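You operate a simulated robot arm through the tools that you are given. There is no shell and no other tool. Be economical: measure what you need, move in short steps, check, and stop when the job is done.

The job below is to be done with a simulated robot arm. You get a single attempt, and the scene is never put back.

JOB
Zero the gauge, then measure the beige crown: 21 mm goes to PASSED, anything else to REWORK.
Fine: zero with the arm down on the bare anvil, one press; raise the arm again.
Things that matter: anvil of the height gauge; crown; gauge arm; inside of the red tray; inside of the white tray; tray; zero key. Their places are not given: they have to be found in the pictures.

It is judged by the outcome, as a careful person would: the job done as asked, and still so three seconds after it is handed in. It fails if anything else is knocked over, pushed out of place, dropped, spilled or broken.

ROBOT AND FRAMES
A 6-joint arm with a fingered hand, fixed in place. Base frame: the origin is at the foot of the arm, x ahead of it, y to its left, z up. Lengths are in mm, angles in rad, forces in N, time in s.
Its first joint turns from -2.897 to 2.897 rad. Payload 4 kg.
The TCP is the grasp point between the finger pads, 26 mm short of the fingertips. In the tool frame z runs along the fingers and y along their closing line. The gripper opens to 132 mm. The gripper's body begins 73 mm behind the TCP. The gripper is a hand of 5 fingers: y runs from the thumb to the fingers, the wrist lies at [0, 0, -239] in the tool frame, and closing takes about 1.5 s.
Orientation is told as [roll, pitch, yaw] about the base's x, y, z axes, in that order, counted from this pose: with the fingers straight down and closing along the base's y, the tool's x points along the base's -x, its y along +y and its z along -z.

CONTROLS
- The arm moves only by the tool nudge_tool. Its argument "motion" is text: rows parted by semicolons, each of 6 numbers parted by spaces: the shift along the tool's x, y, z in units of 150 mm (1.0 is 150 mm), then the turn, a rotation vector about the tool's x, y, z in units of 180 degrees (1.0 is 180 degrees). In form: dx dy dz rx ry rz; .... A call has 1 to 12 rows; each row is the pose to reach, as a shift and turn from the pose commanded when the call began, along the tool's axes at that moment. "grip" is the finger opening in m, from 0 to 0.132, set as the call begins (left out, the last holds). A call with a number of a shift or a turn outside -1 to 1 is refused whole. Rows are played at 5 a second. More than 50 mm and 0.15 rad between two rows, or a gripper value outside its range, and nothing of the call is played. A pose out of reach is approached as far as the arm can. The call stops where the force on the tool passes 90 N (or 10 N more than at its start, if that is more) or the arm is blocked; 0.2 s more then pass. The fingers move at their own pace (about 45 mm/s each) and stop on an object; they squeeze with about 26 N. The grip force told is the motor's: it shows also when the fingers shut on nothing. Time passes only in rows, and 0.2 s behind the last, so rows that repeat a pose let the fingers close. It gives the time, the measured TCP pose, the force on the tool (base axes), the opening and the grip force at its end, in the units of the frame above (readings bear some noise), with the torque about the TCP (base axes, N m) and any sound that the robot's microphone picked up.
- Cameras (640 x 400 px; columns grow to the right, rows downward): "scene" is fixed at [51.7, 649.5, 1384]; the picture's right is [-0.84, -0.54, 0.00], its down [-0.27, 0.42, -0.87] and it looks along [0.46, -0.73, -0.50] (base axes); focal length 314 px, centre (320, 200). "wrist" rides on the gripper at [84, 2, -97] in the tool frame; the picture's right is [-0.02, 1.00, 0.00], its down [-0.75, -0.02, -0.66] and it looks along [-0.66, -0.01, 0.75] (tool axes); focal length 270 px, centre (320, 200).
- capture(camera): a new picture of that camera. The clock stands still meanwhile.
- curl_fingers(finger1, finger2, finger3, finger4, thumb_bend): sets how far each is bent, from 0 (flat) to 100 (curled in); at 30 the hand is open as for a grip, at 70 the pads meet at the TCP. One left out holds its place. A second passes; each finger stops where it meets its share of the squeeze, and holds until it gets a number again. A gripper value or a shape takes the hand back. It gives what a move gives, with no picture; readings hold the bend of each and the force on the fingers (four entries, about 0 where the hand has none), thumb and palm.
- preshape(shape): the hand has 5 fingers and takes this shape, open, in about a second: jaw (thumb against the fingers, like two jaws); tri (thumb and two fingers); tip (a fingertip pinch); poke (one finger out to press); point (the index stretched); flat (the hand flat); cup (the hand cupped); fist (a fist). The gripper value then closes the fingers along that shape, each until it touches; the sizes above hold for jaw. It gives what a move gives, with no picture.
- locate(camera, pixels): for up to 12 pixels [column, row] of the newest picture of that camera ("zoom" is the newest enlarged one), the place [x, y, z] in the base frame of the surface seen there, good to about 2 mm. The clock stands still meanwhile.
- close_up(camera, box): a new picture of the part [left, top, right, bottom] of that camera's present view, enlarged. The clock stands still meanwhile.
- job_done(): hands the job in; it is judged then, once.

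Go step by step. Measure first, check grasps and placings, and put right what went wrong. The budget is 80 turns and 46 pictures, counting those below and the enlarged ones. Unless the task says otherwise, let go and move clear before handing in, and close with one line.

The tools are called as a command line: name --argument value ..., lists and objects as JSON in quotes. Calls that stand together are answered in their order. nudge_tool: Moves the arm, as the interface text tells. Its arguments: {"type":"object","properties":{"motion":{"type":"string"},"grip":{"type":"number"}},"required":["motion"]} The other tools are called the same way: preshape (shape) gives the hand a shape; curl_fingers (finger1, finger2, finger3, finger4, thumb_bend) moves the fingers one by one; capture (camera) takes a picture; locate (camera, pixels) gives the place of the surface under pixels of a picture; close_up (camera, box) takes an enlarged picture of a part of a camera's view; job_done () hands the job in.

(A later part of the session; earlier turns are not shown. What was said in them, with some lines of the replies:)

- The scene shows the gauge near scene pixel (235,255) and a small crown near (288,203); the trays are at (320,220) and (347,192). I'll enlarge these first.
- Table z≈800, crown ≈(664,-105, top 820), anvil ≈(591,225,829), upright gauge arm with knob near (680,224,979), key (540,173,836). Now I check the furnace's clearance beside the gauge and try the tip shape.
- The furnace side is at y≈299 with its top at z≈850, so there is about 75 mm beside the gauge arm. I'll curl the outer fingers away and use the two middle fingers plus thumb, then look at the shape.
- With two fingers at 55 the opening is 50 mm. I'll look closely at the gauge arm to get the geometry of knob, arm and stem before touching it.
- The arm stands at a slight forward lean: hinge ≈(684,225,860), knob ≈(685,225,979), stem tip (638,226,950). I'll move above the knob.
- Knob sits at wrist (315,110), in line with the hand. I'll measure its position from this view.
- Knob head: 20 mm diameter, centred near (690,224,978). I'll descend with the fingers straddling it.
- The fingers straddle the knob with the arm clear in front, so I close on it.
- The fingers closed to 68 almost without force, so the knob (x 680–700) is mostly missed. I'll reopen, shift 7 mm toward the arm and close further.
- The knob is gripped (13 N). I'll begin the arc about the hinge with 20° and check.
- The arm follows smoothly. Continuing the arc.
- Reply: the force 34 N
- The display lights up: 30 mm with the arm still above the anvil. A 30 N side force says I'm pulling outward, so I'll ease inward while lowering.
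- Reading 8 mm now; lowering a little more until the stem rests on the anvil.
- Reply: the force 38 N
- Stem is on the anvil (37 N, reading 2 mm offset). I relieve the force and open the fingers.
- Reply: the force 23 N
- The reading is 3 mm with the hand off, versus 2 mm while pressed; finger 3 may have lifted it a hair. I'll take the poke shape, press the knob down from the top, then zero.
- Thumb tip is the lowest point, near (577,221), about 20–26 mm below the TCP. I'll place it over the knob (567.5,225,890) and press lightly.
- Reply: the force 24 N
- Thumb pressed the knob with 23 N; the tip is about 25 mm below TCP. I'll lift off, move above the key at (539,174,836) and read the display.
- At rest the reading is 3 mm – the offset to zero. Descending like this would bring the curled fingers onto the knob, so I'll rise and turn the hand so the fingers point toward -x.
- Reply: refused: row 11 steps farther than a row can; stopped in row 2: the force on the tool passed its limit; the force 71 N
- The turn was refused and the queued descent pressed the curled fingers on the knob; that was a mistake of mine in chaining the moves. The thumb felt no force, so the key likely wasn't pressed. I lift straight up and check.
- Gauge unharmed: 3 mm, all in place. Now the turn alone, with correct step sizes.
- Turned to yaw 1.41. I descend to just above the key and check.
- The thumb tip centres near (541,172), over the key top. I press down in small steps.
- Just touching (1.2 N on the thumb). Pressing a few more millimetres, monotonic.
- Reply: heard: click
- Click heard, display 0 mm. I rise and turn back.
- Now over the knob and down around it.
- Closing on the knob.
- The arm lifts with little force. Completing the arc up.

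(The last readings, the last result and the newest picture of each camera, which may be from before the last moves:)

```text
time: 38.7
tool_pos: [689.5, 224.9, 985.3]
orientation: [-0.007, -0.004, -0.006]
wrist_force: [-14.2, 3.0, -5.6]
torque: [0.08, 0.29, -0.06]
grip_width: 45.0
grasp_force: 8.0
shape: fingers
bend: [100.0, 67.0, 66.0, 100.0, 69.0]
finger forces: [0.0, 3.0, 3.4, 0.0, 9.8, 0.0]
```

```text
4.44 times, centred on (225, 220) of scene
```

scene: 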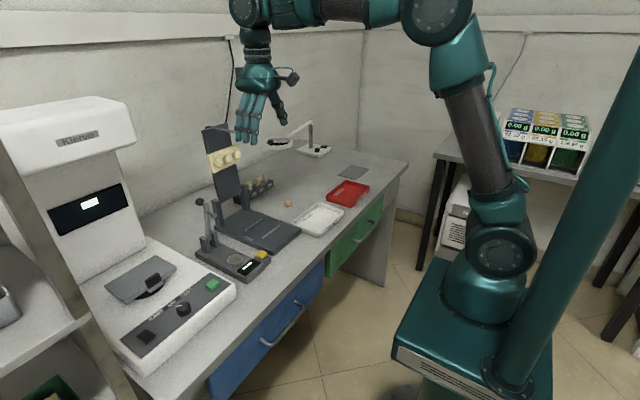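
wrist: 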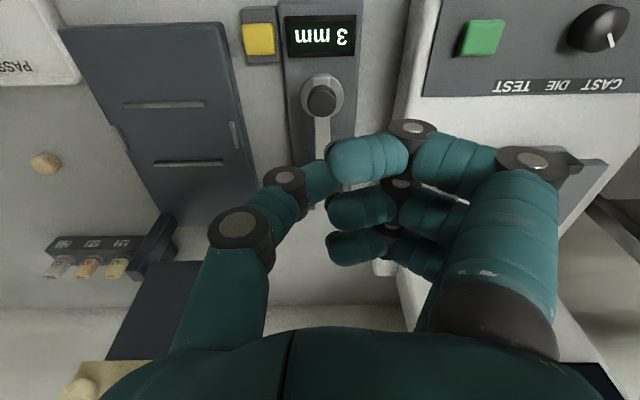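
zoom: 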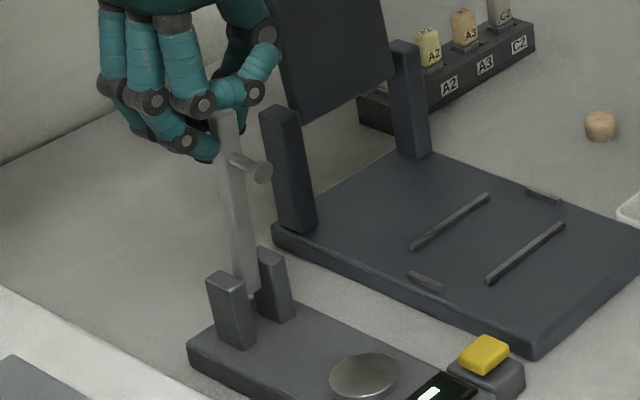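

Arm is back up at its stop. I release and rise, then head for the crown.

curl_fingers --finger2 50 --finger3 50 --thumb_bend 50

nudge_tool --motion "0 0 -0.15 0 0 0; 0 0 -0.35 0 0 0; 0 0 -0.6 0 0 0; 0 0 -0.6 0 0 0"

capture --camera "scene"

```text
time: 39.7
tool_pos: [691.1, 225.0, 984.9]
orientation: [-0.006, -0.008, -0.005]
wrist_force: [-0.5, 0.0, -0.2]
torque: [-0.02, -0.01, 0.01]
grip_width: 52.7
grasp_force: 0.1
shape: fingers
bend: [100.0, 50.0, 50.0, 100.0, 50.0]
finger forces: [0.0, 0.0, 0.1, 0.0, 0.1, 0.0]
```

```text
time: 40.7
tool_pos: [687.6, 225.6, 1072.3]
orientation: [-0.005, -0.007, -0.005]
wrist_force: [-1.2, 0.2, 1.0]
torque: [-0.04, -0.05, 0.02]
grip_width: 52.5
grasp_force: 0.1
shape: fingers
bend: [100.0, 50.0, 50.0, 100.0, 50.0]
finger forces: [0.1, 0.1, 0.0, 0.1, 0.0, 0.1]
```

```text
10 pictures are left
```

scene: 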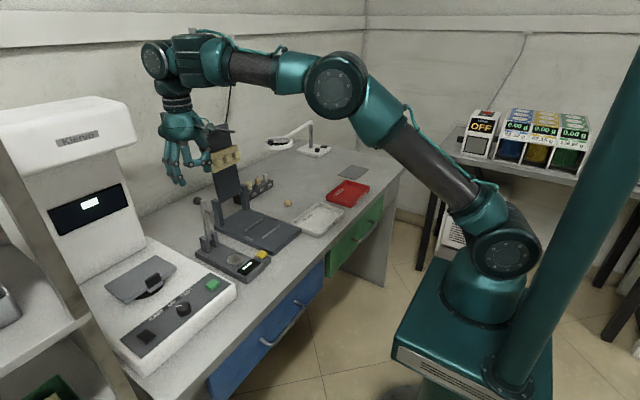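

Gauge arm stands up again at scene (207,215), crown untouched at (288,203). I go around in front of the articulator to the crown, staying high.

nudge_tool --motion "0.3 0 0 0 0 0; 0.6 0 0 0 0 0; 0.87 0 0 0 0 0; 0.87 -0.33 0 0 0 0; 0.87 -0.66 0 0 0 0; 0.87 -1 0 0 0 0"

nudge_tool --motion "0 -0.33 0 0 0 0; 0 -0.66 0 0 0 0; 0 -1 0 0 0 0; 0 -1 0 0 0 0"

nudge_tool --motion "-0.2 -0.2 0.25 0 0 0; -0.45 -0.2 0.5 0 0 0; -0.68 -0.2 0.75 0 0 0; -0.68 -0.2 1.0 0 0 0; -0.68 -0.2 1.0 0 0 0"

capture --camera "wrist"

```text
refused: row 6 steps farther than a row can; nothing moved
```

```text
refused: row 3 steps farther than a row can; nothing moved
```

```text
refused: row 1 steps farther than a row can; nothing moved
```

```text
9 pictures are left
```

wrist: 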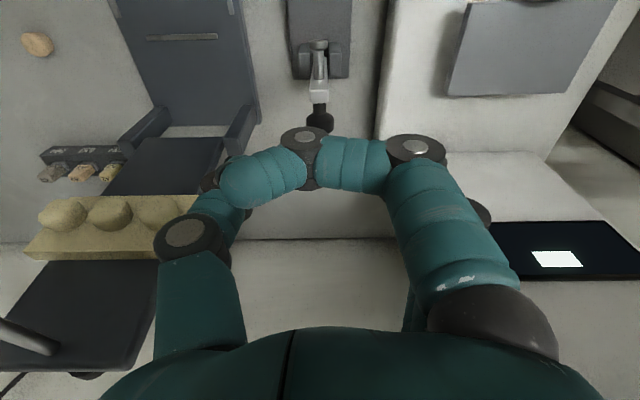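

All three were refused for step size (nothing moved). I'll do it with smaller steps, one call at a time, and measure the crown from this picture too.

locate --camera "wrist" --pixels '[[37, 43], [37, 36], [37, 51], [26, 43], [49, 43], [30, 37], [44, 50]]'

nudge_tool --motion "0.3 0 0 0 0 0; 0.6 0 0 0 0 0; 0.87 0 0 0 0 0; 0.87 -0.3 0 0 0 0; 0.87 -0.6 0 0 0 0; 0.87 -0.9 0 0 0 0; 0.87 -1 0 0 0 0"

```text
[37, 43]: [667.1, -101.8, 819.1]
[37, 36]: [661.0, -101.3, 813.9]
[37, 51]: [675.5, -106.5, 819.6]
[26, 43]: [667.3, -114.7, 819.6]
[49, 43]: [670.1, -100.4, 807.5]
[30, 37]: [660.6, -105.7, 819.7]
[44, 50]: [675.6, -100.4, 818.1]
```

```text
time: 42.3
tool_pos: [557.9, 75.1, 1076.4]
orientation: [-0.004, -0.007, -0.005]
wrist_force: [-0.7, -0.9, -0.4]
torque: [-0.03, 0.01, 0.01]
grip_width: 52.7
grasp_force: 0.1
shape: fingers
bend: [100.0, 50.0, 50.0, 100.0, 50.0]
finger forces: [0.0, 0.0, 0.0, 0.0, 0.1, 0.0]
```

nudge_tool --motion "0 -0.3 0 0 0 0; 0 -0.6 0 0 0 0; 0 -0.9 0 0 0 0; 0 -1 0 0 0 0"

```text
time: 43.3
tool_pos: [559.7, -75.3, 1073.4]
orientation: [-0.006, -0.005, -0.006]
wrist_force: [0.1, 0.0, 0.6]
torque: [0.02, -0.03, -0.01]
grip_width: 52.7
grasp_force: 0.0
shape: fingers
bend: [100.0, 50.0, 50.0, 100.0, 50.0]
finger forces: [0.0, 0.0, 0.1, 0.1, 0.0, 0.0]
```

nudge_tool --motion "-0.18 -0.06 0.2 0 0 0; -0.36 -0.12 0.4 0 0 0; -0.54 -0.18 0.6 0 0 0; -0.713 -0.21 0.8 0 0 0; -0.713 -0.21 1.0 0 0 0; -0.713 -0.21 1.0 0 0 0"

capture --camera "wrist"

```text
time: 44.7
tool_pos: [667.6, -108.6, 924.5]
orientation: [-0.005, -0.008, -0.004]
wrist_force: [0.3, 0.2, -0.3]
torque: [0.02, 0.03, 0.0]
grip_width: 52.5
grasp_force: 0.1
shape: fingers
bend: [100.0, 50.0, 50.0, 100.0, 50.0]
finger forces: [0.0, 0.0, 0.0, 0.0, 0.0, 0.1]
```

```text
8 pictures are left
```

wrist: 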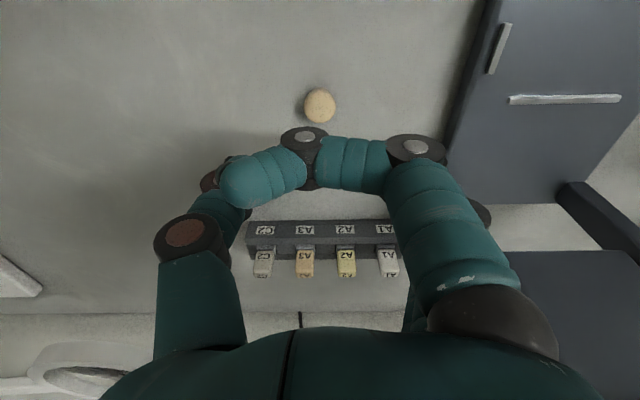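

locate --camera "wrist" --pixels '[[320, 106], [306, 106], [334, 106], [320, 92], [320, 119], [320, 99], [312, 112], [328, 112], [345, 106]]'

```text
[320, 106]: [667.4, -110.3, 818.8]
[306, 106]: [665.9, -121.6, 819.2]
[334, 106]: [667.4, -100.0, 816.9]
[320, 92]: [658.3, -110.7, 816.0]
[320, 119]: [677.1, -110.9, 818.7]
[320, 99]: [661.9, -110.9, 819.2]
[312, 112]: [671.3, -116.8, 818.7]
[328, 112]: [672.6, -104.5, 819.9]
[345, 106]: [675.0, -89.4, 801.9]
```

Crown: centre ≈(668,-110), about 21 mm across, top ≈820. I descend so the fingertips straddle it just above the table.

nudge_tool --motion "0 -0.01 0.2 0 0 0; 0 -0.01 0.4 0 0 0; 0 -0.01 0.55 0 0 0; 0 -0.01 0.605 0 0 0; 0 -0.01 0.605 0 0 0"

```text
time: 45.9
tool_pos: [667.4, -111.5, 834.0]
orientation: [-0.004, -0.007, -0.004]
wrist_force: [-0.2, 0.0, -0.2]
torque: [0.0, 0.0, -0.02]
grip_width: 52.7
grasp_force: 0.1
shape: fingers
bend: [100.0, 50.0, 50.0, 100.0, 50.0]
finger forces: [0.0, 0.1, 0.1, 0.0, 0.0, 0.0]
```

curl_fingers --finger2 71 --finger3 71 --thumb_bend 71

close_up --camera "scene" --box '[240, 130, 340, 230]'

```text
time: 46.9
tool_pos: [667.5, -112.3, 835.4]
orientation: [-0.005, -0.006, -0.005]
wrist_force: [0.4, -0.2, -0.3]
torque: [0.0, 0.03, -0.01]
grip_width: 46.1
grasp_force: 10.2
shape: fingers
bend: [100.0, 67.0, 65.0, 100.0, 66.0]
finger forces: [0.0, 4.5, 6.1, 0.0, 10.1, 0.1]
```

```text
4.00 times, centred on (290, 180) of scene
```

zoom: 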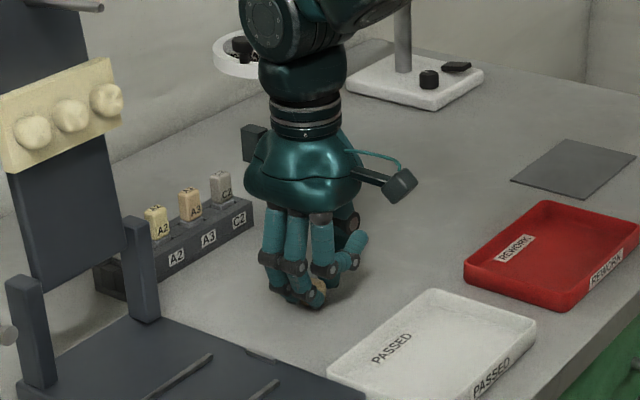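

The crown is held (10 N, three contacts), grasp TCP ≈(667.5,-111,834). I lift and check that it comes along.

nudge_tool --motion "0 0 -0.1 0 0 0; 0 0 -0.35 0 0 0; 0 0 -0.6 0 0 0; 0.25 0 -0.7 0 0 0; 0.5 0 -0.7 0 0 0; 0.713 0 -0.7 0 0 0; 0.713 0 -0.7 0 0 0"

```text
time: 48.5
tool_pos: [559.2, -109.6, 940.1]
orientation: [-0.005, -0.006, -0.005]
wrist_force: [-0.1, 0.2, 0.9]
torque: [0.01, -0.01, -0.03]
grip_width: 46.0
grasp_force: 9.9
shape: fingers
bend: [100.0, 67.0, 65.0, 100.0, 67.0]
finger forces: [0.0, 4.5, 6.3, 0.0, 9.9, 0.0]
```

Still held. Carrying across in front.

nudge_tool --motion "0 0.25 0 0 0 0; 0 0.5 0 0 0 0; 0 0.75 0 0 0 0; 0 1 0 0 0 0"

nudge_tool --motion "0 0.25 0 0 0 0; 0 0.5 0 0 0 0; 0 0.75 0 0 0 0; 0 1 0 0 0 0; 0 1 0 0 0 0"

```text
time: 49.5
tool_pos: [559.6, 41.2, 941.3]
orientation: [-0.006, -0.008, -0.007]
wrist_force: [0.0, -0.4, -0.5]
torque: [0.0, -0.01, 0.0]
grip_width: 46.0
grasp_force: 10.2
shape: fingers
bend: [100.0, 67.0, 65.0, 100.0, 67.0]
finger forces: [0.0, 4.3, 6.3, 0.0, 9.7, 0.1]
```

```text
time: 50.7
tool_pos: [557.8, 192.2, 937.5]
orientation: [-0.005, -0.006, -0.006]
wrist_force: [-0.6, -0.1, 0.1]
torque: [0.0, 0.0, 0.01]
grip_width: 45.9
grasp_force: 10.4
shape: fingers
bend: [100.0, 67.0, 65.0, 100.0, 67.0]
finger forces: [0.0, 4.2, 6.4, 0.0, 9.5, 0.1]
```

nudge_tool --motion "-0.1 0.11 0 0 0 0; -0.213 0.22 0 0 0 0; -0.213 0.22 0.2 0 0 0; -0.213 0.22 0.35 0 0 0; -0.213 0.22 0.45 0 0 0; -0.213 0.22 0.485 0 0 0; -0.213 0.22 0.485 0 0 0"

close_up --camera "scene" --box '[190, 190, 280, 280]'

```text
time: 52.3
tool_pos: [594.0, 224.1, 864.2]
orientation: [-0.004, -0.007, -0.008]
wrist_force: [0.5, 0.0, -0.3]
torque: [0.0, 0.0, -0.01]
grip_width: 45.6
grasp_force: 10.6
shape: fingers
bend: [100.0, 68.0, 65.0, 100.0, 67.0]
finger forces: [0.0, 4.0, 6.3, 0.1, 9.2, 0.0]
```

```text
4.44 times, centred on (235, 235) of scene
```

zoom: 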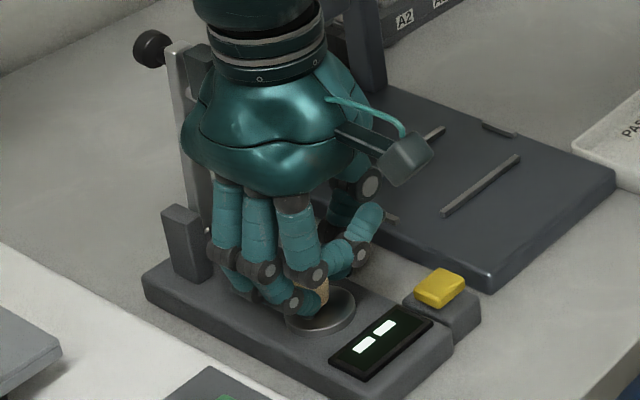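

Crown sits just above the anvil at (320,293) and nothing touches. I'll lower the last few millimetres.

nudge_tool --motion "0 0 0.008 0 0 0; 0 0 0.016 0 0 0; 0 0 0.022 0 0 0; 0 0 0.022 0 0 0"

```text
time: 53.3
tool_pos: [593.5, 224.8, 861.2]
orientation: [-0.007, -0.005, -0.005]
wrist_force: [1.0, -0.3, 0.4]
torque: [-0.01, 0.0, 0.01]
grip_width: 45.9
grasp_force: 9.6
shape: fingers
bend: [100.0, 68.0, 65.0, 100.0, 67.0]
finger forces: [0.0, 4.1, 6.4, 0.1, 9.2, 0.0]
```

nudge_tool --motion "0 0 0.006 0 0 0; 0 0 0.012 0 0 0; 0 0 0.012 0 0 0"

```text
time: 54.1
tool_pos: [593.3, 225.6, 860.3]
orientation: [-0.005, -0.009, -0.007]
wrist_force: [-0.5, -1.3, 4.3]
torque: [0.03, -0.02, -0.01]
grip_width: 46.0
grasp_force: 10.8
shape: fingers
bend: [100.0, 68.0, 66.0, 100.0, 67.0]
finger forces: [0.0, 4.0, 6.9, 0.0, 10.3, 0.0]
```

Contact (4 N). Releasing.

curl_fingers --finger2 52 --finger3 52 --thumb_bend 52

nudge_tool --motion "0 0 -0.1 0 0 0; 0 0 -0.3 0 0 0; 0 0 -0.5 0 0 0; 0.2 0 -0.7 0 0 0; 0.4 0 -0.9 0 0 0; 0.4 0 -1 0 0 0"

close_up --camera "scene" --box '[190, 190, 280, 280]'

```text
time: 55.1
tool_pos: [594.8, 224.3, 859.4]
orientation: [-0.005, -0.006, -0.006]
wrist_force: [0.1, -0.1, -0.4]
torque: [0.0, -0.05, 0.02]
grip_width: 51.5
grasp_force: 0.0
shape: fingers
bend: [100.0, 52.0, 52.0, 100.0, 52.0]
finger forces: [0.0, 0.0, 0.0, 0.1, 0.0, 0.0]
```

```text
time: 56.5
tool_pos: [531.4, 226.8, 1011.6]
orientation: [-0.006, -0.009, -0.004]
wrist_force: [0.7, -0.3, 0.2]
torque: [0.01, -0.02, -0.02]
grip_width: 51.7
grasp_force: 0.0
shape: fingers
bend: [100.0, 52.0, 52.0, 100.0, 52.0]
finger forces: [0.0, 0.0, 0.1, 0.0, 0.0, 0.1]
```

```text
4.44 times, centred on (235, 235) of scene
```

zoom: 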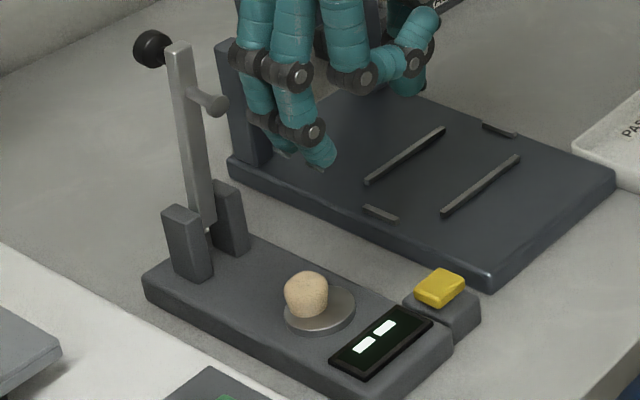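

The crown stands on the anvil, slightly off-centre toward the hinge. I'll measure it.

locate --camera "zoom" --pixels '[[306, 278], [287, 295], [327, 292], [306, 315], [340, 305], [353, 305], [318, 328], [290, 318], [150, 48], [178, 48], [212, 104], [200, 180]]'

```text
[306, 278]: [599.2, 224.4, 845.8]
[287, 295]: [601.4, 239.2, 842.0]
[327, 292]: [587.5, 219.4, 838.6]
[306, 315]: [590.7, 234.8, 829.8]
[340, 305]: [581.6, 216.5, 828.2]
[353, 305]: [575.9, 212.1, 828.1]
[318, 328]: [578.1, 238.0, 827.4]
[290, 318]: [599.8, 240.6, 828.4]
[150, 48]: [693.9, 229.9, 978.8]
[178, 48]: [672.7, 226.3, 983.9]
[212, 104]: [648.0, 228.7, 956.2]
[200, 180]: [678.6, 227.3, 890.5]
```

The crown may be ~7 mm off the stem's landing spot. I'll take a wrist view from above to measure it exactly.

nudge_tool --motion "-0.15 0 0 0 0 0; -0.3 0 0 0 0 0; -0.3 0 0 0 0 0"

capture --camera "wrist"

```text
time: 57.3
tool_pos: [577.7, 224.6, 1014.2]
orientation: [-0.007, -0.008, -0.005]
wrist_force: [-0.1, 0.0, -0.3]
torque: [-0.02, 0.0, -0.01]
grip_width: 51.5
grasp_force: 0.0
shape: fingers
bend: [100.0, 52.0, 52.0, 100.0, 52.0]
finger forces: [0.0, 0.1, 0.0, 0.0, 0.1, 0.0]
```

```text
4 pictures are left
```

wrist: 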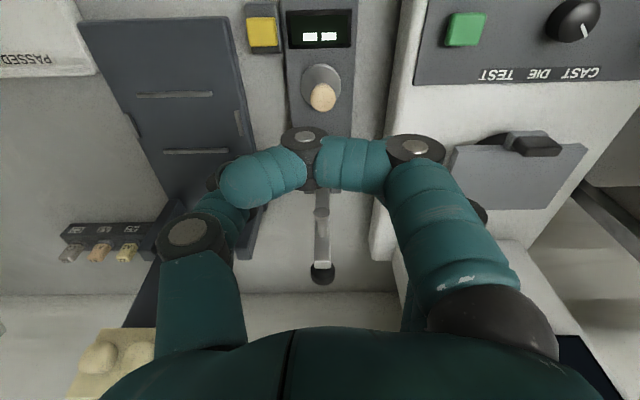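

locate --camera "wrist" --pixels '[[322, 97], [311, 97], [334, 97], [322, 86], [322, 109], [322, 91], [322, 104], [321, 66], [302, 82], [340, 82], [321, 72], [321, 260]]'

```text
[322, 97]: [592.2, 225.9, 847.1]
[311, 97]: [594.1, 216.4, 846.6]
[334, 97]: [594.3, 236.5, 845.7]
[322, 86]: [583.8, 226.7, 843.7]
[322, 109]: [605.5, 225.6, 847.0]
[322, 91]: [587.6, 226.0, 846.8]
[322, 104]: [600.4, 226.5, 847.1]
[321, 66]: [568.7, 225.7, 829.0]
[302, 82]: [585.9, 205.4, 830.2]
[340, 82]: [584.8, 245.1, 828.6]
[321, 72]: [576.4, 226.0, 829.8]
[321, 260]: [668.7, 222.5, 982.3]
```

Crown centre ≈(595,226), anvil centre ≈(588,225.5); the stem would land near 584–588. I'll regrasp and shift it about 8 mm toward -x for a true reading.

nudge_tool --motion "-0.1 0 0.2 0 0 0; -0.1 0 0.5 0 0 0; -0.1 0 0.75 0 0 0; -0.1 0 0.9 0 0 0; -0.1 0 0.995 0 0 0; -0.1 0 0.995 0 0 0"

curl_fingers --finger2 71 --finger3 71 --thumb_bend 71

```text
time: 58.7
tool_pos: [594.7, 224.2, 860.9]
orientation: [-0.004, -0.008, -0.004]
wrist_force: [0.2, -0.1, -0.6]
torque: [0.02, -0.03, -0.02]
grip_width: 51.6
grasp_force: 0.1
shape: fingers
bend: [100.0, 52.0, 52.0, 100.0, 52.0]
finger forces: [0.0, 0.0, 0.0, 0.1, 0.0, 0.0]
```

```text
time: 59.7
tool_pos: [593.6, 223.6, 861.6]
orientation: [-0.005, -0.007, -0.005]
wrist_force: [0.2, 0.7, 0.2]
torque: [-0.02, 0.0, 0.03]
grip_width: 45.7
grasp_force: 11.3
shape: fingers
bend: [100.0, 66.0, 65.0, 100.0, 66.0]
finger forces: [0.1, 5.0, 6.0, 0.1, 10.8, 0.0]
```

Gripped. Up 3 mm, 8.5 mm toward -x, back down the same.

nudge_tool --motion "0 0 -0.02 0 0 0; 0.028 0 -0.02 0 0 0; 0.057 0 -0.02 0 0 0; 0.057 0 -0.01 0 0 0; 0.057 0 0.0 0 0 0; 0.057 0 0.004 0 0 0; 0.057 0 0.004 0 0 0"

```text
time: 61.3
tool_pos: [584.5, 223.8, 861.1]
orientation: [-0.005, -0.006, -0.005]
wrist_force: [0.5, -0.3, 0.3]
torque: [-0.03, 0.0, 0.01]
grip_width: 45.8
grasp_force: 11.0
shape: fingers
bend: [100.0, 66.0, 65.0, 100.0, 66.0]
finger forces: [0.0, 4.9, 6.0, 0.0, 10.9, 0.1]
```

nudge_tool --motion "0 0 0.005 0 0 0; 0 0 0.01 0 0 0; 0 0 0.01 0 0 0"

```text
time: 62.1
tool_pos: [585.4, 223.3, 857.6]
orientation: [-0.005, -0.01, -0.005]
wrist_force: [-1.3, -0.9, 7.0]
torque: [0.04, 0.04, -0.01]
grip_width: 45.8
grasp_force: 11.7
shape: fingers
bend: [100.0, 67.0, 66.0, 100.0, 67.0]
finger forces: [0.0, 5.4, 6.1, 0.1, 12.4, 0.0]
```

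Seated (7 N). Release and rise straight up.

curl_fingers --finger2 52 --finger3 52 --thumb_bend 52

nudge_tool --motion "0 0 -0.1 0 0 0; 0 0 -0.35 0 0 0; 0.1 0 -0.65 0 0 0; 0.1 0 -0.95 0 0 0; 0.1 0 -1 0 0 0"

nudge_tool --motion "0 0 -0.2 0 0 0; 0 0 -0.4 0 0 0; 0 0 -0.4 0 0 0"

```text
time: 63.1
tool_pos: [584.0, 223.3, 857.6]
orientation: [-0.003, -0.007, -0.006]
wrist_force: [-0.6, 1.0, 0.6]
torque: [-0.03, 0.02, 0.01]
grip_width: 51.6
grasp_force: 0.0
shape: fingers
bend: [100.0, 52.0, 52.0, 100.0, 52.0]
finger forces: [0.0, 0.0, 0.1, 0.0, 0.0, 0.1]
```

```text
time: 64.3
tool_pos: [568.9, 223.3, 1008.8]
orientation: [-0.004, -0.008, -0.006]
wrist_force: [0.2, 0.5, -0.1]
torque: [0.0, 0.0, 0.0]
grip_width: 51.7
grasp_force: 0.1
shape: fingers
bend: [100.0, 52.0, 52.0, 100.0, 52.0]
finger forces: [0.0, 0.0, 0.1, 0.0, 0.0, 0.0]
```

```text
time: 65.1
tool_pos: [566.9, 224.3, 1069.2]
orientation: [-0.006, -0.007, -0.007]
wrist_force: [-0.9, -0.4, 0.5]
torque: [0.0, 0.02, 0.02]
grip_width: 51.4
grasp_force: 0.2
shape: fingers
bend: [100.0, 52.0, 52.0, 100.0, 52.0]
finger forces: [0.0, 0.1, 0.0, 0.0, 0.0, 0.1]
```

nudge_tool --motion "-0.28 0.005 0 0 0 0; -0.56 0.008 0 0 0 0; -0.81 0.008 0 0 0 0; -0.81 0.008 0.2 0 0 0; -0.81 0.008 0.4 0 0 0; -0.81 0.008 0.56 0 0 0; -0.81 0.008 0.56 0 0 0"

curl_fingers --finger2 71 --finger3 71 --thumb_bend 71

```text
time: 66.7
tool_pos: [689.8, 224.9, 981.5]
orientation: [-0.005, -0.007, -0.005]
wrist_force: [0.8, 0.0, -0.4]
torque: [0.0, 0.0, 0.01]
grip_width: 51.4
grasp_force: 0.1
shape: fingers
bend: [100.0, 52.0, 52.0, 100.0, 52.0]
finger forces: [0.1, 0.0, 0.0, 0.0, 0.0, 0.0]
```

```text
time: 67.7
tool_pos: [688.4, 224.5, 983.2]
orientation: [-0.004, -0.008, -0.006]
wrist_force: [-0.5, 1.9, -7.2]
torque: [0.04, 0.04, -0.05]
grip_width: 45.0
grasp_force: 6.2
shape: fingers
bend: [100.0, 68.0, 68.0, 100.0, 69.0]
finger forces: [0.0, 3.6, 4.5, 0.0, 4.4, 0.0]
```

Knob gripped again. Lowering along the recorded arc to about 22° above horizontal.

nudge_tool --motion "0.072 0 0.001 0 0 0; 0.142 0 0.009 0 0 0; 0.211 0 0.022 0 0 0; 0.279 0 0.042 0 0 0; 0.345 0 0.068 0 0 0; 0.409 0 0.099 0 0 0; 0.47 0 0.135 0 0 0; 0.527 0 0.177 0 0 0; 0.58 0 0.224 0 0 0; 0.63 0 0.275 0 0 0; 0.699 0 0.365 0 0 0; 0.699 0 0.365 0 0 0"

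```text
time: 70.3
tool_pos: [584.6, 226.3, 930.0]
orientation: [-0.005, -0.008, -0.009]
wrist_force: [5.8, -3.4, -2.4]
torque: [-0.01, -0.12, -0.03]
grip_width: 44.6
grasp_force: 5.9
shape: fingers
bend: [100.0, 68.0, 70.0, 100.0, 69.0]
finger forces: [0.0, 2.4, 1.8, 0.1, 7.7, 0.0]
```

nudge_tool --motion "0.015 0 0.025 0 0 0; 0.029 0 0.049 0 0 0; 0.049 0 0.087 0 0 0; 0.049 0 0.087 0 0 0"

```text
time: 71.3
tool_pos: [578.3, 224.9, 916.3]
orientation: [-0.005, -0.007, -0.007]
wrist_force: [3.7, -0.5, -1.5]
torque: [0.01, -0.14, -0.03]
grip_width: 44.6
grasp_force: 7.0
shape: fingers
bend: [100.0, 68.0, 71.0, 100.0, 69.0]
finger forces: [0.1, 3.0, 3.6, 0.0, 6.8, 0.0]
```

nudge_tool --motion "0.006 0 0.013 0 0 0; 0.011 0 0.027 0 0 0; 0.011 0 0.027 0 0 0"

```text
time: 72.1
tool_pos: [576.3, 225.6, 912.4]
orientation: [-0.004, -0.008, -0.004]
wrist_force: [-1.5, 1.4, 0.1]
torque: [0.08, -0.08, -0.05]
grip_width: 44.6
grasp_force: 7.3
shape: fingers
bend: [100.0, 68.0, 71.0, 100.0, 69.0]
finger forces: [0.1, 2.8, 5.7, 0.1, 6.9, 0.0]
```

nudge_tool --motion "0.003 0 0.012 0 0 0; 0.005 0 0.024 0 0 0; 0.005 0 0.024 0 0 0"

```text
time: 72.9
tool_pos: [576.3, 225.1, 908.4]
orientation: [-0.006, -0.006, -0.005]
wrist_force: [-3.7, 4.1, 3.4]
torque: [0.15, -0.05, 0.01]
grip_width: 44.8
grasp_force: 8.5
shape: fingers
bend: [100.0, 68.0, 71.0, 100.0, 69.0]
finger forces: [0.1, 3.2, 7.8, 0.0, 5.6, 0.0]
```

nudge_tool --motion "0.002 0 0.01 0 0 0; 0.003 0 0.02 0 0 0; 0.003 0 0.02 0 0 0"

```text
time: 73.7
tool_pos: [575.2, 224.3, 906.8]
orientation: [-0.006, -0.011, -0.006]
wrist_force: [1.0, 3.5, 14.7]
torque: [0.2, -0.2, -0.01]
grip_width: 44.6
grasp_force: 12.2
shape: fingers
bend: [100.0, 68.0, 72.0, 100.0, 69.0]
finger forces: [0.0, 3.1, 14.8, 0.0, 6.9, 0.0]
```

Contact on the crown (15 N). I open the fingers so the arm rests by itself, then read.

curl_fingers --finger2 52 --finger3 52 --thumb_bend 52

close_up --camera "scene" --box '[200, 210, 270, 280]'

```text
time: 74.7
tool_pos: [575.7, 224.5, 906.0]
orientation: [-0.006, -0.008, -0.006]
wrist_force: [0.5, 0.6, -0.2]
torque: [0.0, -0.04, 0.0]
grip_width: 51.4
grasp_force: 0.0
shape: fingers
bend: [100.0, 52.0, 52.0, 100.0, 52.0]
finger forces: [0.0, 0.0, 0.0, 0.0, 0.1, 0.1]
```

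```text
5.71 times, centred on (235, 245) of scene
```

zoom: 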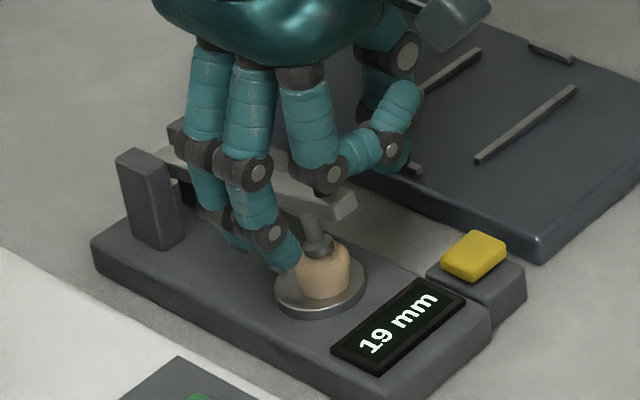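

The gauge reads 19 mm, and the top height measured by camera agrees (819.5 − 800). So the crown goes to REWORK. I regrip the knob and raise the arm.

curl_fingers --finger2 71 --finger3 71 --thumb_bend 71

nudge_tool --motion "-0.024 0 -0.051 0 0 0; -0.052 0 -0.101 0 0 0; -0.092 0 -0.16 0 0 0; -0.136 0 -0.215 0 0 0; -0.186 0 -0.266 0 0 0; -0.239 0 -0.313 0 0 0; -0.297 0 -0.354 0 0 0; -0.357 0 -0.391 0 0 0; -0.487 0 -0.449 0 0 0; -0.555 0 -0.468 0 0 0; -0.624 0 -0.482 0 0 0; -0.766 0 -0.491 0 0 0"

```text
time: 75.7
tool_pos: [574.7, 225.1, 907.0]
orientation: [-0.004, -0.006, -0.004]
wrist_force: [0.4, 2.4, -0.1]
torque: [0.04, -0.04, 0.02]
grip_width: 45.2
grasp_force: 6.7
shape: fingers
bend: [100.0, 68.0, 68.0, 100.0, 68.0]
finger forces: [0.0, 3.7, 3.1, 0.0, 5.5, 0.0]
```

```text
time: 78.3
tool_pos: [689.0, 224.7, 981.9]
orientation: [-0.007, -0.006, -0.003]
wrist_force: [-5.4, 1.8, -3.9]
torque: [0.05, 0.16, -0.04]
grip_width: 44.4
grasp_force: 6.2
shape: fingers
bend: [100.0, 70.0, 69.0, 100.0, 69.0]
finger forces: [0.0, 4.0, 3.3, 0.0, 5.5, 0.0]
```

Raised, forces smooth. Releasing, rising, then going back to the crown along the known offsets.

curl_fingers --finger2 52 --finger3 52 --thumb_bend 52

nudge_tool --motion "0 0 -0.2 0 0 0; 0 0 -0.4 0 0 0; 0 0 -0.6 0 0 0; 0.25 -0.008 -0.6 0 0 0; 0.5 -0.008 -0.6 0 0 0; 0.709 -0.008 -0.6 0 0 0; 0.709 -0.008 -0.35 0 0 0; 0.709 -0.008 -0.1 0 0 0; 0.709 -0.008 0.15 0 0 0; 0.709 -0.008 0.4 0 0 0; 0.709 -0.008 0.4 0 0 0"

close_up --camera "scene" --box '[190, 190, 280, 280]'

```text
time: 79.3
tool_pos: [690.6, 226.5, 982.0]
orientation: [-0.005, -0.007, -0.005]
wrist_force: [-0.3, 0.3, -0.4]
torque: [-0.04, 0.01, -0.01]
grip_width: 51.4
grasp_force: 0.1
shape: fingers
bend: [100.0, 52.0, 52.0, 100.0, 52.0]
finger forces: [0.0, 0.0, 0.0, 0.1, 0.0, 0.1]
```

```text
time: 81.7
tool_pos: [585.0, 225.2, 918.1]
orientation: [-0.006, -0.011, -0.005]
wrist_force: [-0.1, 0.5, 0.3]
torque: [0.0, 0.0, 0.02]
grip_width: 51.6
grasp_force: 0.2
shape: fingers
bend: [100.0, 52.0, 52.0, 100.0, 52.0]
finger forces: [0.0, 0.1, 0.0, 0.0, 0.0, 0.0]
```

```text
4.44 times, centred on (235, 235) of scene
```

zoom: 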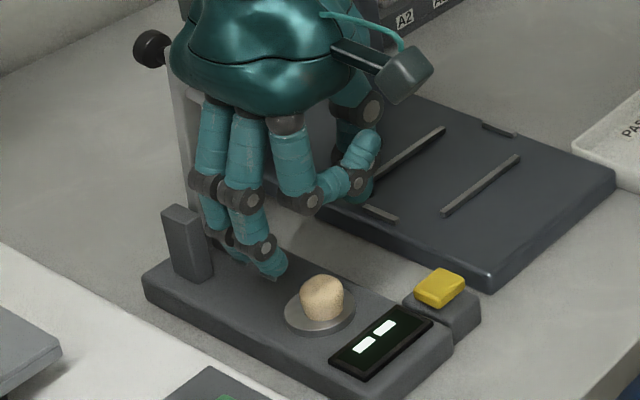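

Arm is up (knob at (150,48)) and the crown is centred on the anvil at (322,298). Descending to grasp.

nudge_tool --motion "0 0 0.2 0 0 0; 0 0 0.33 0 0 0; 0 0 0.4 0 0 0; 0 0 0.4 0 0 0"

curl_fingers --finger2 71 --finger3 71 --thumb_bend 71

nudge_tool --motion "0 0 -0.05 0 0 0; 0 0 -0.25 0 0 0; 0 0 -0.5 0 0 0; 0.15 0 -0.7 0 0 0; 0.27 0 -0.8 0 0 0; 0.27 0 -0.8 0 0 0"

```text
time: 82.7
tool_pos: [583.0, 224.1, 858.2]
orientation: [-0.006, -0.009, -0.006]
wrist_force: [0.4, -0.1, 0.1]
torque: [-0.01, 0.02, -0.01]
grip_width: 51.4
grasp_force: 0.1
shape: fingers
bend: [100.0, 52.0, 52.0, 100.0, 52.0]
finger forces: [0.0, 0.1, 0.0, 0.0, 0.0, 0.0]
```

```text
time: 83.7
tool_pos: [582.5, 225.1, 858.9]
orientation: [-0.005, -0.007, -0.006]
wrist_force: [0.9, 4.7, -1.1]
torque: [0.13, -0.03, 0.06]
grip_width: 45.1
grasp_force: 8.1
shape: fingers
bend: [100.0, 68.0, 63.0, 100.0, 68.0]
finger forces: [0.0, 3.3, 7.0, 0.0, 5.5, 0.1]
```

```text
time: 85.1
tool_pos: [542.2, 222.1, 979.2]
orientation: [-0.007, -0.006, -0.006]
wrist_force: [0.5, 0.1, -0.9]
torque: [0.03, -0.04, 0.0]
grip_width: 45.3
grasp_force: 9.1
shape: fingers
bend: [100.0, 69.0, 64.0, 100.0, 68.0]
finger forces: [0.0, 2.8, 6.0, 0.0, 8.6, 0.1]
```

Crown held. Carrying it toward the red tray (centre ≈(523,-284)), high over everything.

nudge_tool --motion "0.05 -0.25 0 0 0 0; 0.1 -0.5 0 0 0 0; 0.12 -0.75 0 0 0 0; 0.12 -1 0 0 0 0"

nudge_tool --motion "0 -0.25 0 0 0 0; 0 -0.5 0 0 0 0; 0 -0.75 0 0 0 0; 0 -1 0 0 0 0"

nudge_tool --motion "0 -0.25 0 0 0 0; 0 -0.5 0 0 0 0; 0 -0.75 0 0 0 0; 0 -1 0 0 0 0"

```text
time: 86.1
tool_pos: [524.3, 75.9, 981.3]
orientation: [-0.004, -0.007, -0.005]
wrist_force: [0.1, 0.0, -0.1]
torque: [-0.03, -0.04, -0.01]
grip_width: 45.2
grasp_force: 8.6
shape: fingers
bend: [100.0, 69.0, 64.0, 100.0, 68.0]
finger forces: [0.1, 2.7, 5.8, 0.0, 8.4, 0.0]
```

```text
time: 87.1
tool_pos: [524.4, -75.4, 981.7]
orientation: [-0.005, -0.01, -0.005]
wrist_force: [0.2, 0.4, -0.8]
torque: [0.04, -0.01, 0.0]
grip_width: 45.0
grasp_force: 9.0
shape: fingers
bend: [100.0, 69.0, 64.0, 100.0, 68.0]
finger forces: [0.1, 2.9, 6.0, 0.1, 8.5, 0.0]
```

```text
time: 88.1
tool_pos: [526.0, -222.9, 983.3]
orientation: [-0.004, -0.007, -0.005]
wrist_force: [-0.6, 1.0, 0.1]
torque: [0.0, 0.02, 0.02]
grip_width: 45.3
grasp_force: 8.8
shape: fingers
bend: [100.0, 69.0, 64.0, 100.0, 68.0]
finger forces: [0.0, 2.9, 5.9, 0.1, 8.5, 0.0]
```

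nudge_tool --motion "0 -0.2 0 0 0 0; 0 -0.41 0 0 0 0; 0 -0.41 0.3 0 0 0; 0 -0.41 0.5 0 0 0; 0 -0.41 0.5 0 0 0"

capture --camera "scene"

```text
time: 89.3
tool_pos: [522.0, -287.0, 908.7]
orientation: [-0.006, -0.008, -0.004]
wrist_force: [0.3, -0.5, -1.0]
torque: [0.03, 0.01, -0.01]
grip_width: 45.3
grasp_force: 8.8
shape: fingers
bend: [100.0, 69.0, 64.0, 100.0, 68.0]
finger forces: [0.0, 3.0, 6.0, 0.0, 8.4, 0.0]
```

```text
1 pictures are left
```

scene: 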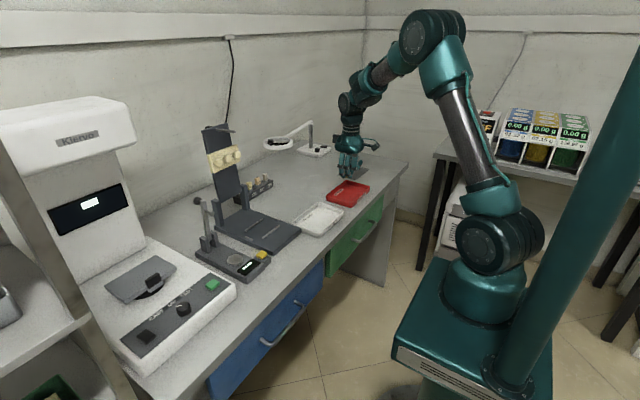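

Hand hovers over the red tray; the projected landing spot is scene (349,195), mid-tray. I check the tray's edges in this picture.

locate --camera "scene" --pixels '[[328, 197], [349, 205], [369, 186], [349, 196], [340, 197], [357, 194], [350, 202], [360, 187]]'

```text
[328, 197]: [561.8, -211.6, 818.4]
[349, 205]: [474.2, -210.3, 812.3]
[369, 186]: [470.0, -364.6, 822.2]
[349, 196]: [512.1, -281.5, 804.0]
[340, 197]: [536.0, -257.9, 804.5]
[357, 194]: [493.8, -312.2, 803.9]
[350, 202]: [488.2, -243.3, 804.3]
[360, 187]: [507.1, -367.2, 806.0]
```

Tray spans x 470–565, y −365…−210, floor z 804. Lowering at (518,−287).

nudge_tool --motion "0.025 0 0.15 0 0 0; 0.025 0 0.3 0 0 0; 0.025 0 0.42 0 0 0; 0.025 0 0.465 0 0 0; 0.025 0 0.465 0 0 0"

```text
time: 90.5
tool_pos: [519.2, -285.3, 838.8]
orientation: [-0.005, -0.006, -0.005]
wrist_force: [0.2, -0.9, -0.6]
torque: [0.05, 0.0, -0.01]
grip_width: 45.2
grasp_force: 8.6
shape: fingers
bend: [100.0, 69.0, 64.0, 100.0, 68.0]
finger forces: [0.1, 2.9, 6.0, 0.0, 8.4, 0.0]
```

nudge_tool --motion "0 0 0.01 0 0 0; 0 0 0.02 0 0 0; 0 0 0.02 0 0 0"

```text
time: 91.3
tool_pos: [519.1, -287.9, 836.2]
orientation: [-0.006, -0.005, -0.005]
wrist_force: [0.2, 0.1, -0.5]
torque: [0.02, 0.01, 0.01]
grip_width: 45.1
grasp_force: 8.8
shape: fingers
bend: [100.0, 69.0, 64.0, 100.0, 68.0]
finger forces: [0.1, 2.9, 6.0, 0.1, 8.5, 0.0]
```

nudge_tool --motion "0 0 0.008 0 0 0; 0 0 0.016 0 0 0; 0 0 0.016 0 0 0"

```text
time: 92.1
tool_pos: [520.4, -286.0, 834.3]
orientation: [-0.005, -0.009, -0.005]
wrist_force: [-2.0, 1.9, 8.8]
torque: [0.19, -0.06, 0.03]
grip_width: 44.9
grasp_force: 14.1
shape: fingers
bend: [100.0, 69.0, 66.0, 100.0, 68.0]
finger forces: [0.1, 2.8, 15.6, 0.1, 9.3, 0.0]
```

Contact with the tray floor (9 N). Release and rise.

curl_fingers --finger2 52 --finger3 52 --thumb_bend 52

nudge_tool --motion "0 0 -0.1 0 0 0; 0 0 -0.3 0 0 0; 0 0 -0.6 0 0 0; 0 0 -0.85 0 0 0; 0 0 -1 0 0 0; 0 0 -1 0 0 0"

close_up --camera "scene" --box '[190, 130, 380, 270]'

```text
time: 93.1
tool_pos: [521.8, -286.3, 835.8]
orientation: [-0.008, -0.014, -0.005]
wrist_force: [4.7, 0.2, 58.0]
torque: [-0.33, 0.08, -0.06]
grip_width: 47.9
grasp_force: 30.4
shape: fingers
bend: [100.0, 60.0, 58.0, 100.0, 58.0]
finger forces: [0.0, 12.9, 11.4, 0.0, 34.8, 0.1]
```

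```text
time: 94.5
tool_pos: [517.5, -290.6, 982.3]
orientation: [-0.005, -0.009, -0.005]
wrist_force: [0.2, 0.0, -0.5]
torque: [-0.02, 0.0, -0.02]
grip_width: 51.7
grasp_force: 0.0
shape: fingers
bend: [100.0, 52.0, 52.0, 100.0, 52.0]
finger forces: [0.1, 0.0, 0.1, 0.0, 0.1, 0.1]
```

```text
2.86 times, centred on (285, 200) of scene
```

zoom: 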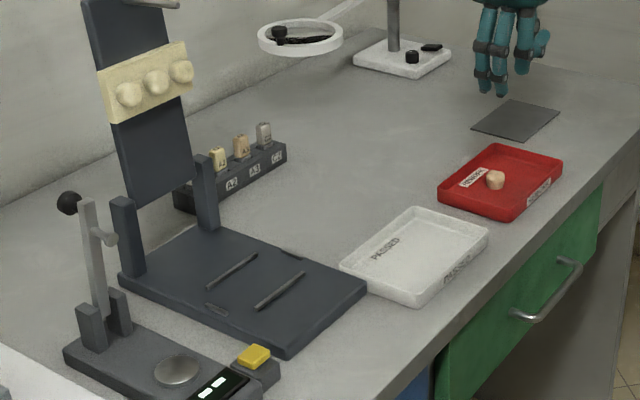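

The last picture shows the crown in the REWORK tray at (495,180). The gauge arm is up, the anvil is bare, both trays are in place and the hand is clear, so I hand the job in.

job_done

```text
The job is handed in.
```

I zeroed the gauge with one key press on the bare anvil; the crown measured 19 mm, so it went into REWORK, and the gauge arm is raised again. Two contacts were harder than planned: the hand pushed on the gauge knob at about 64 N before zeroing, and the fingers pushed on the tray floor at 58 N on release. The gauge reading did not change, and nothing looked out of place in the last picture.
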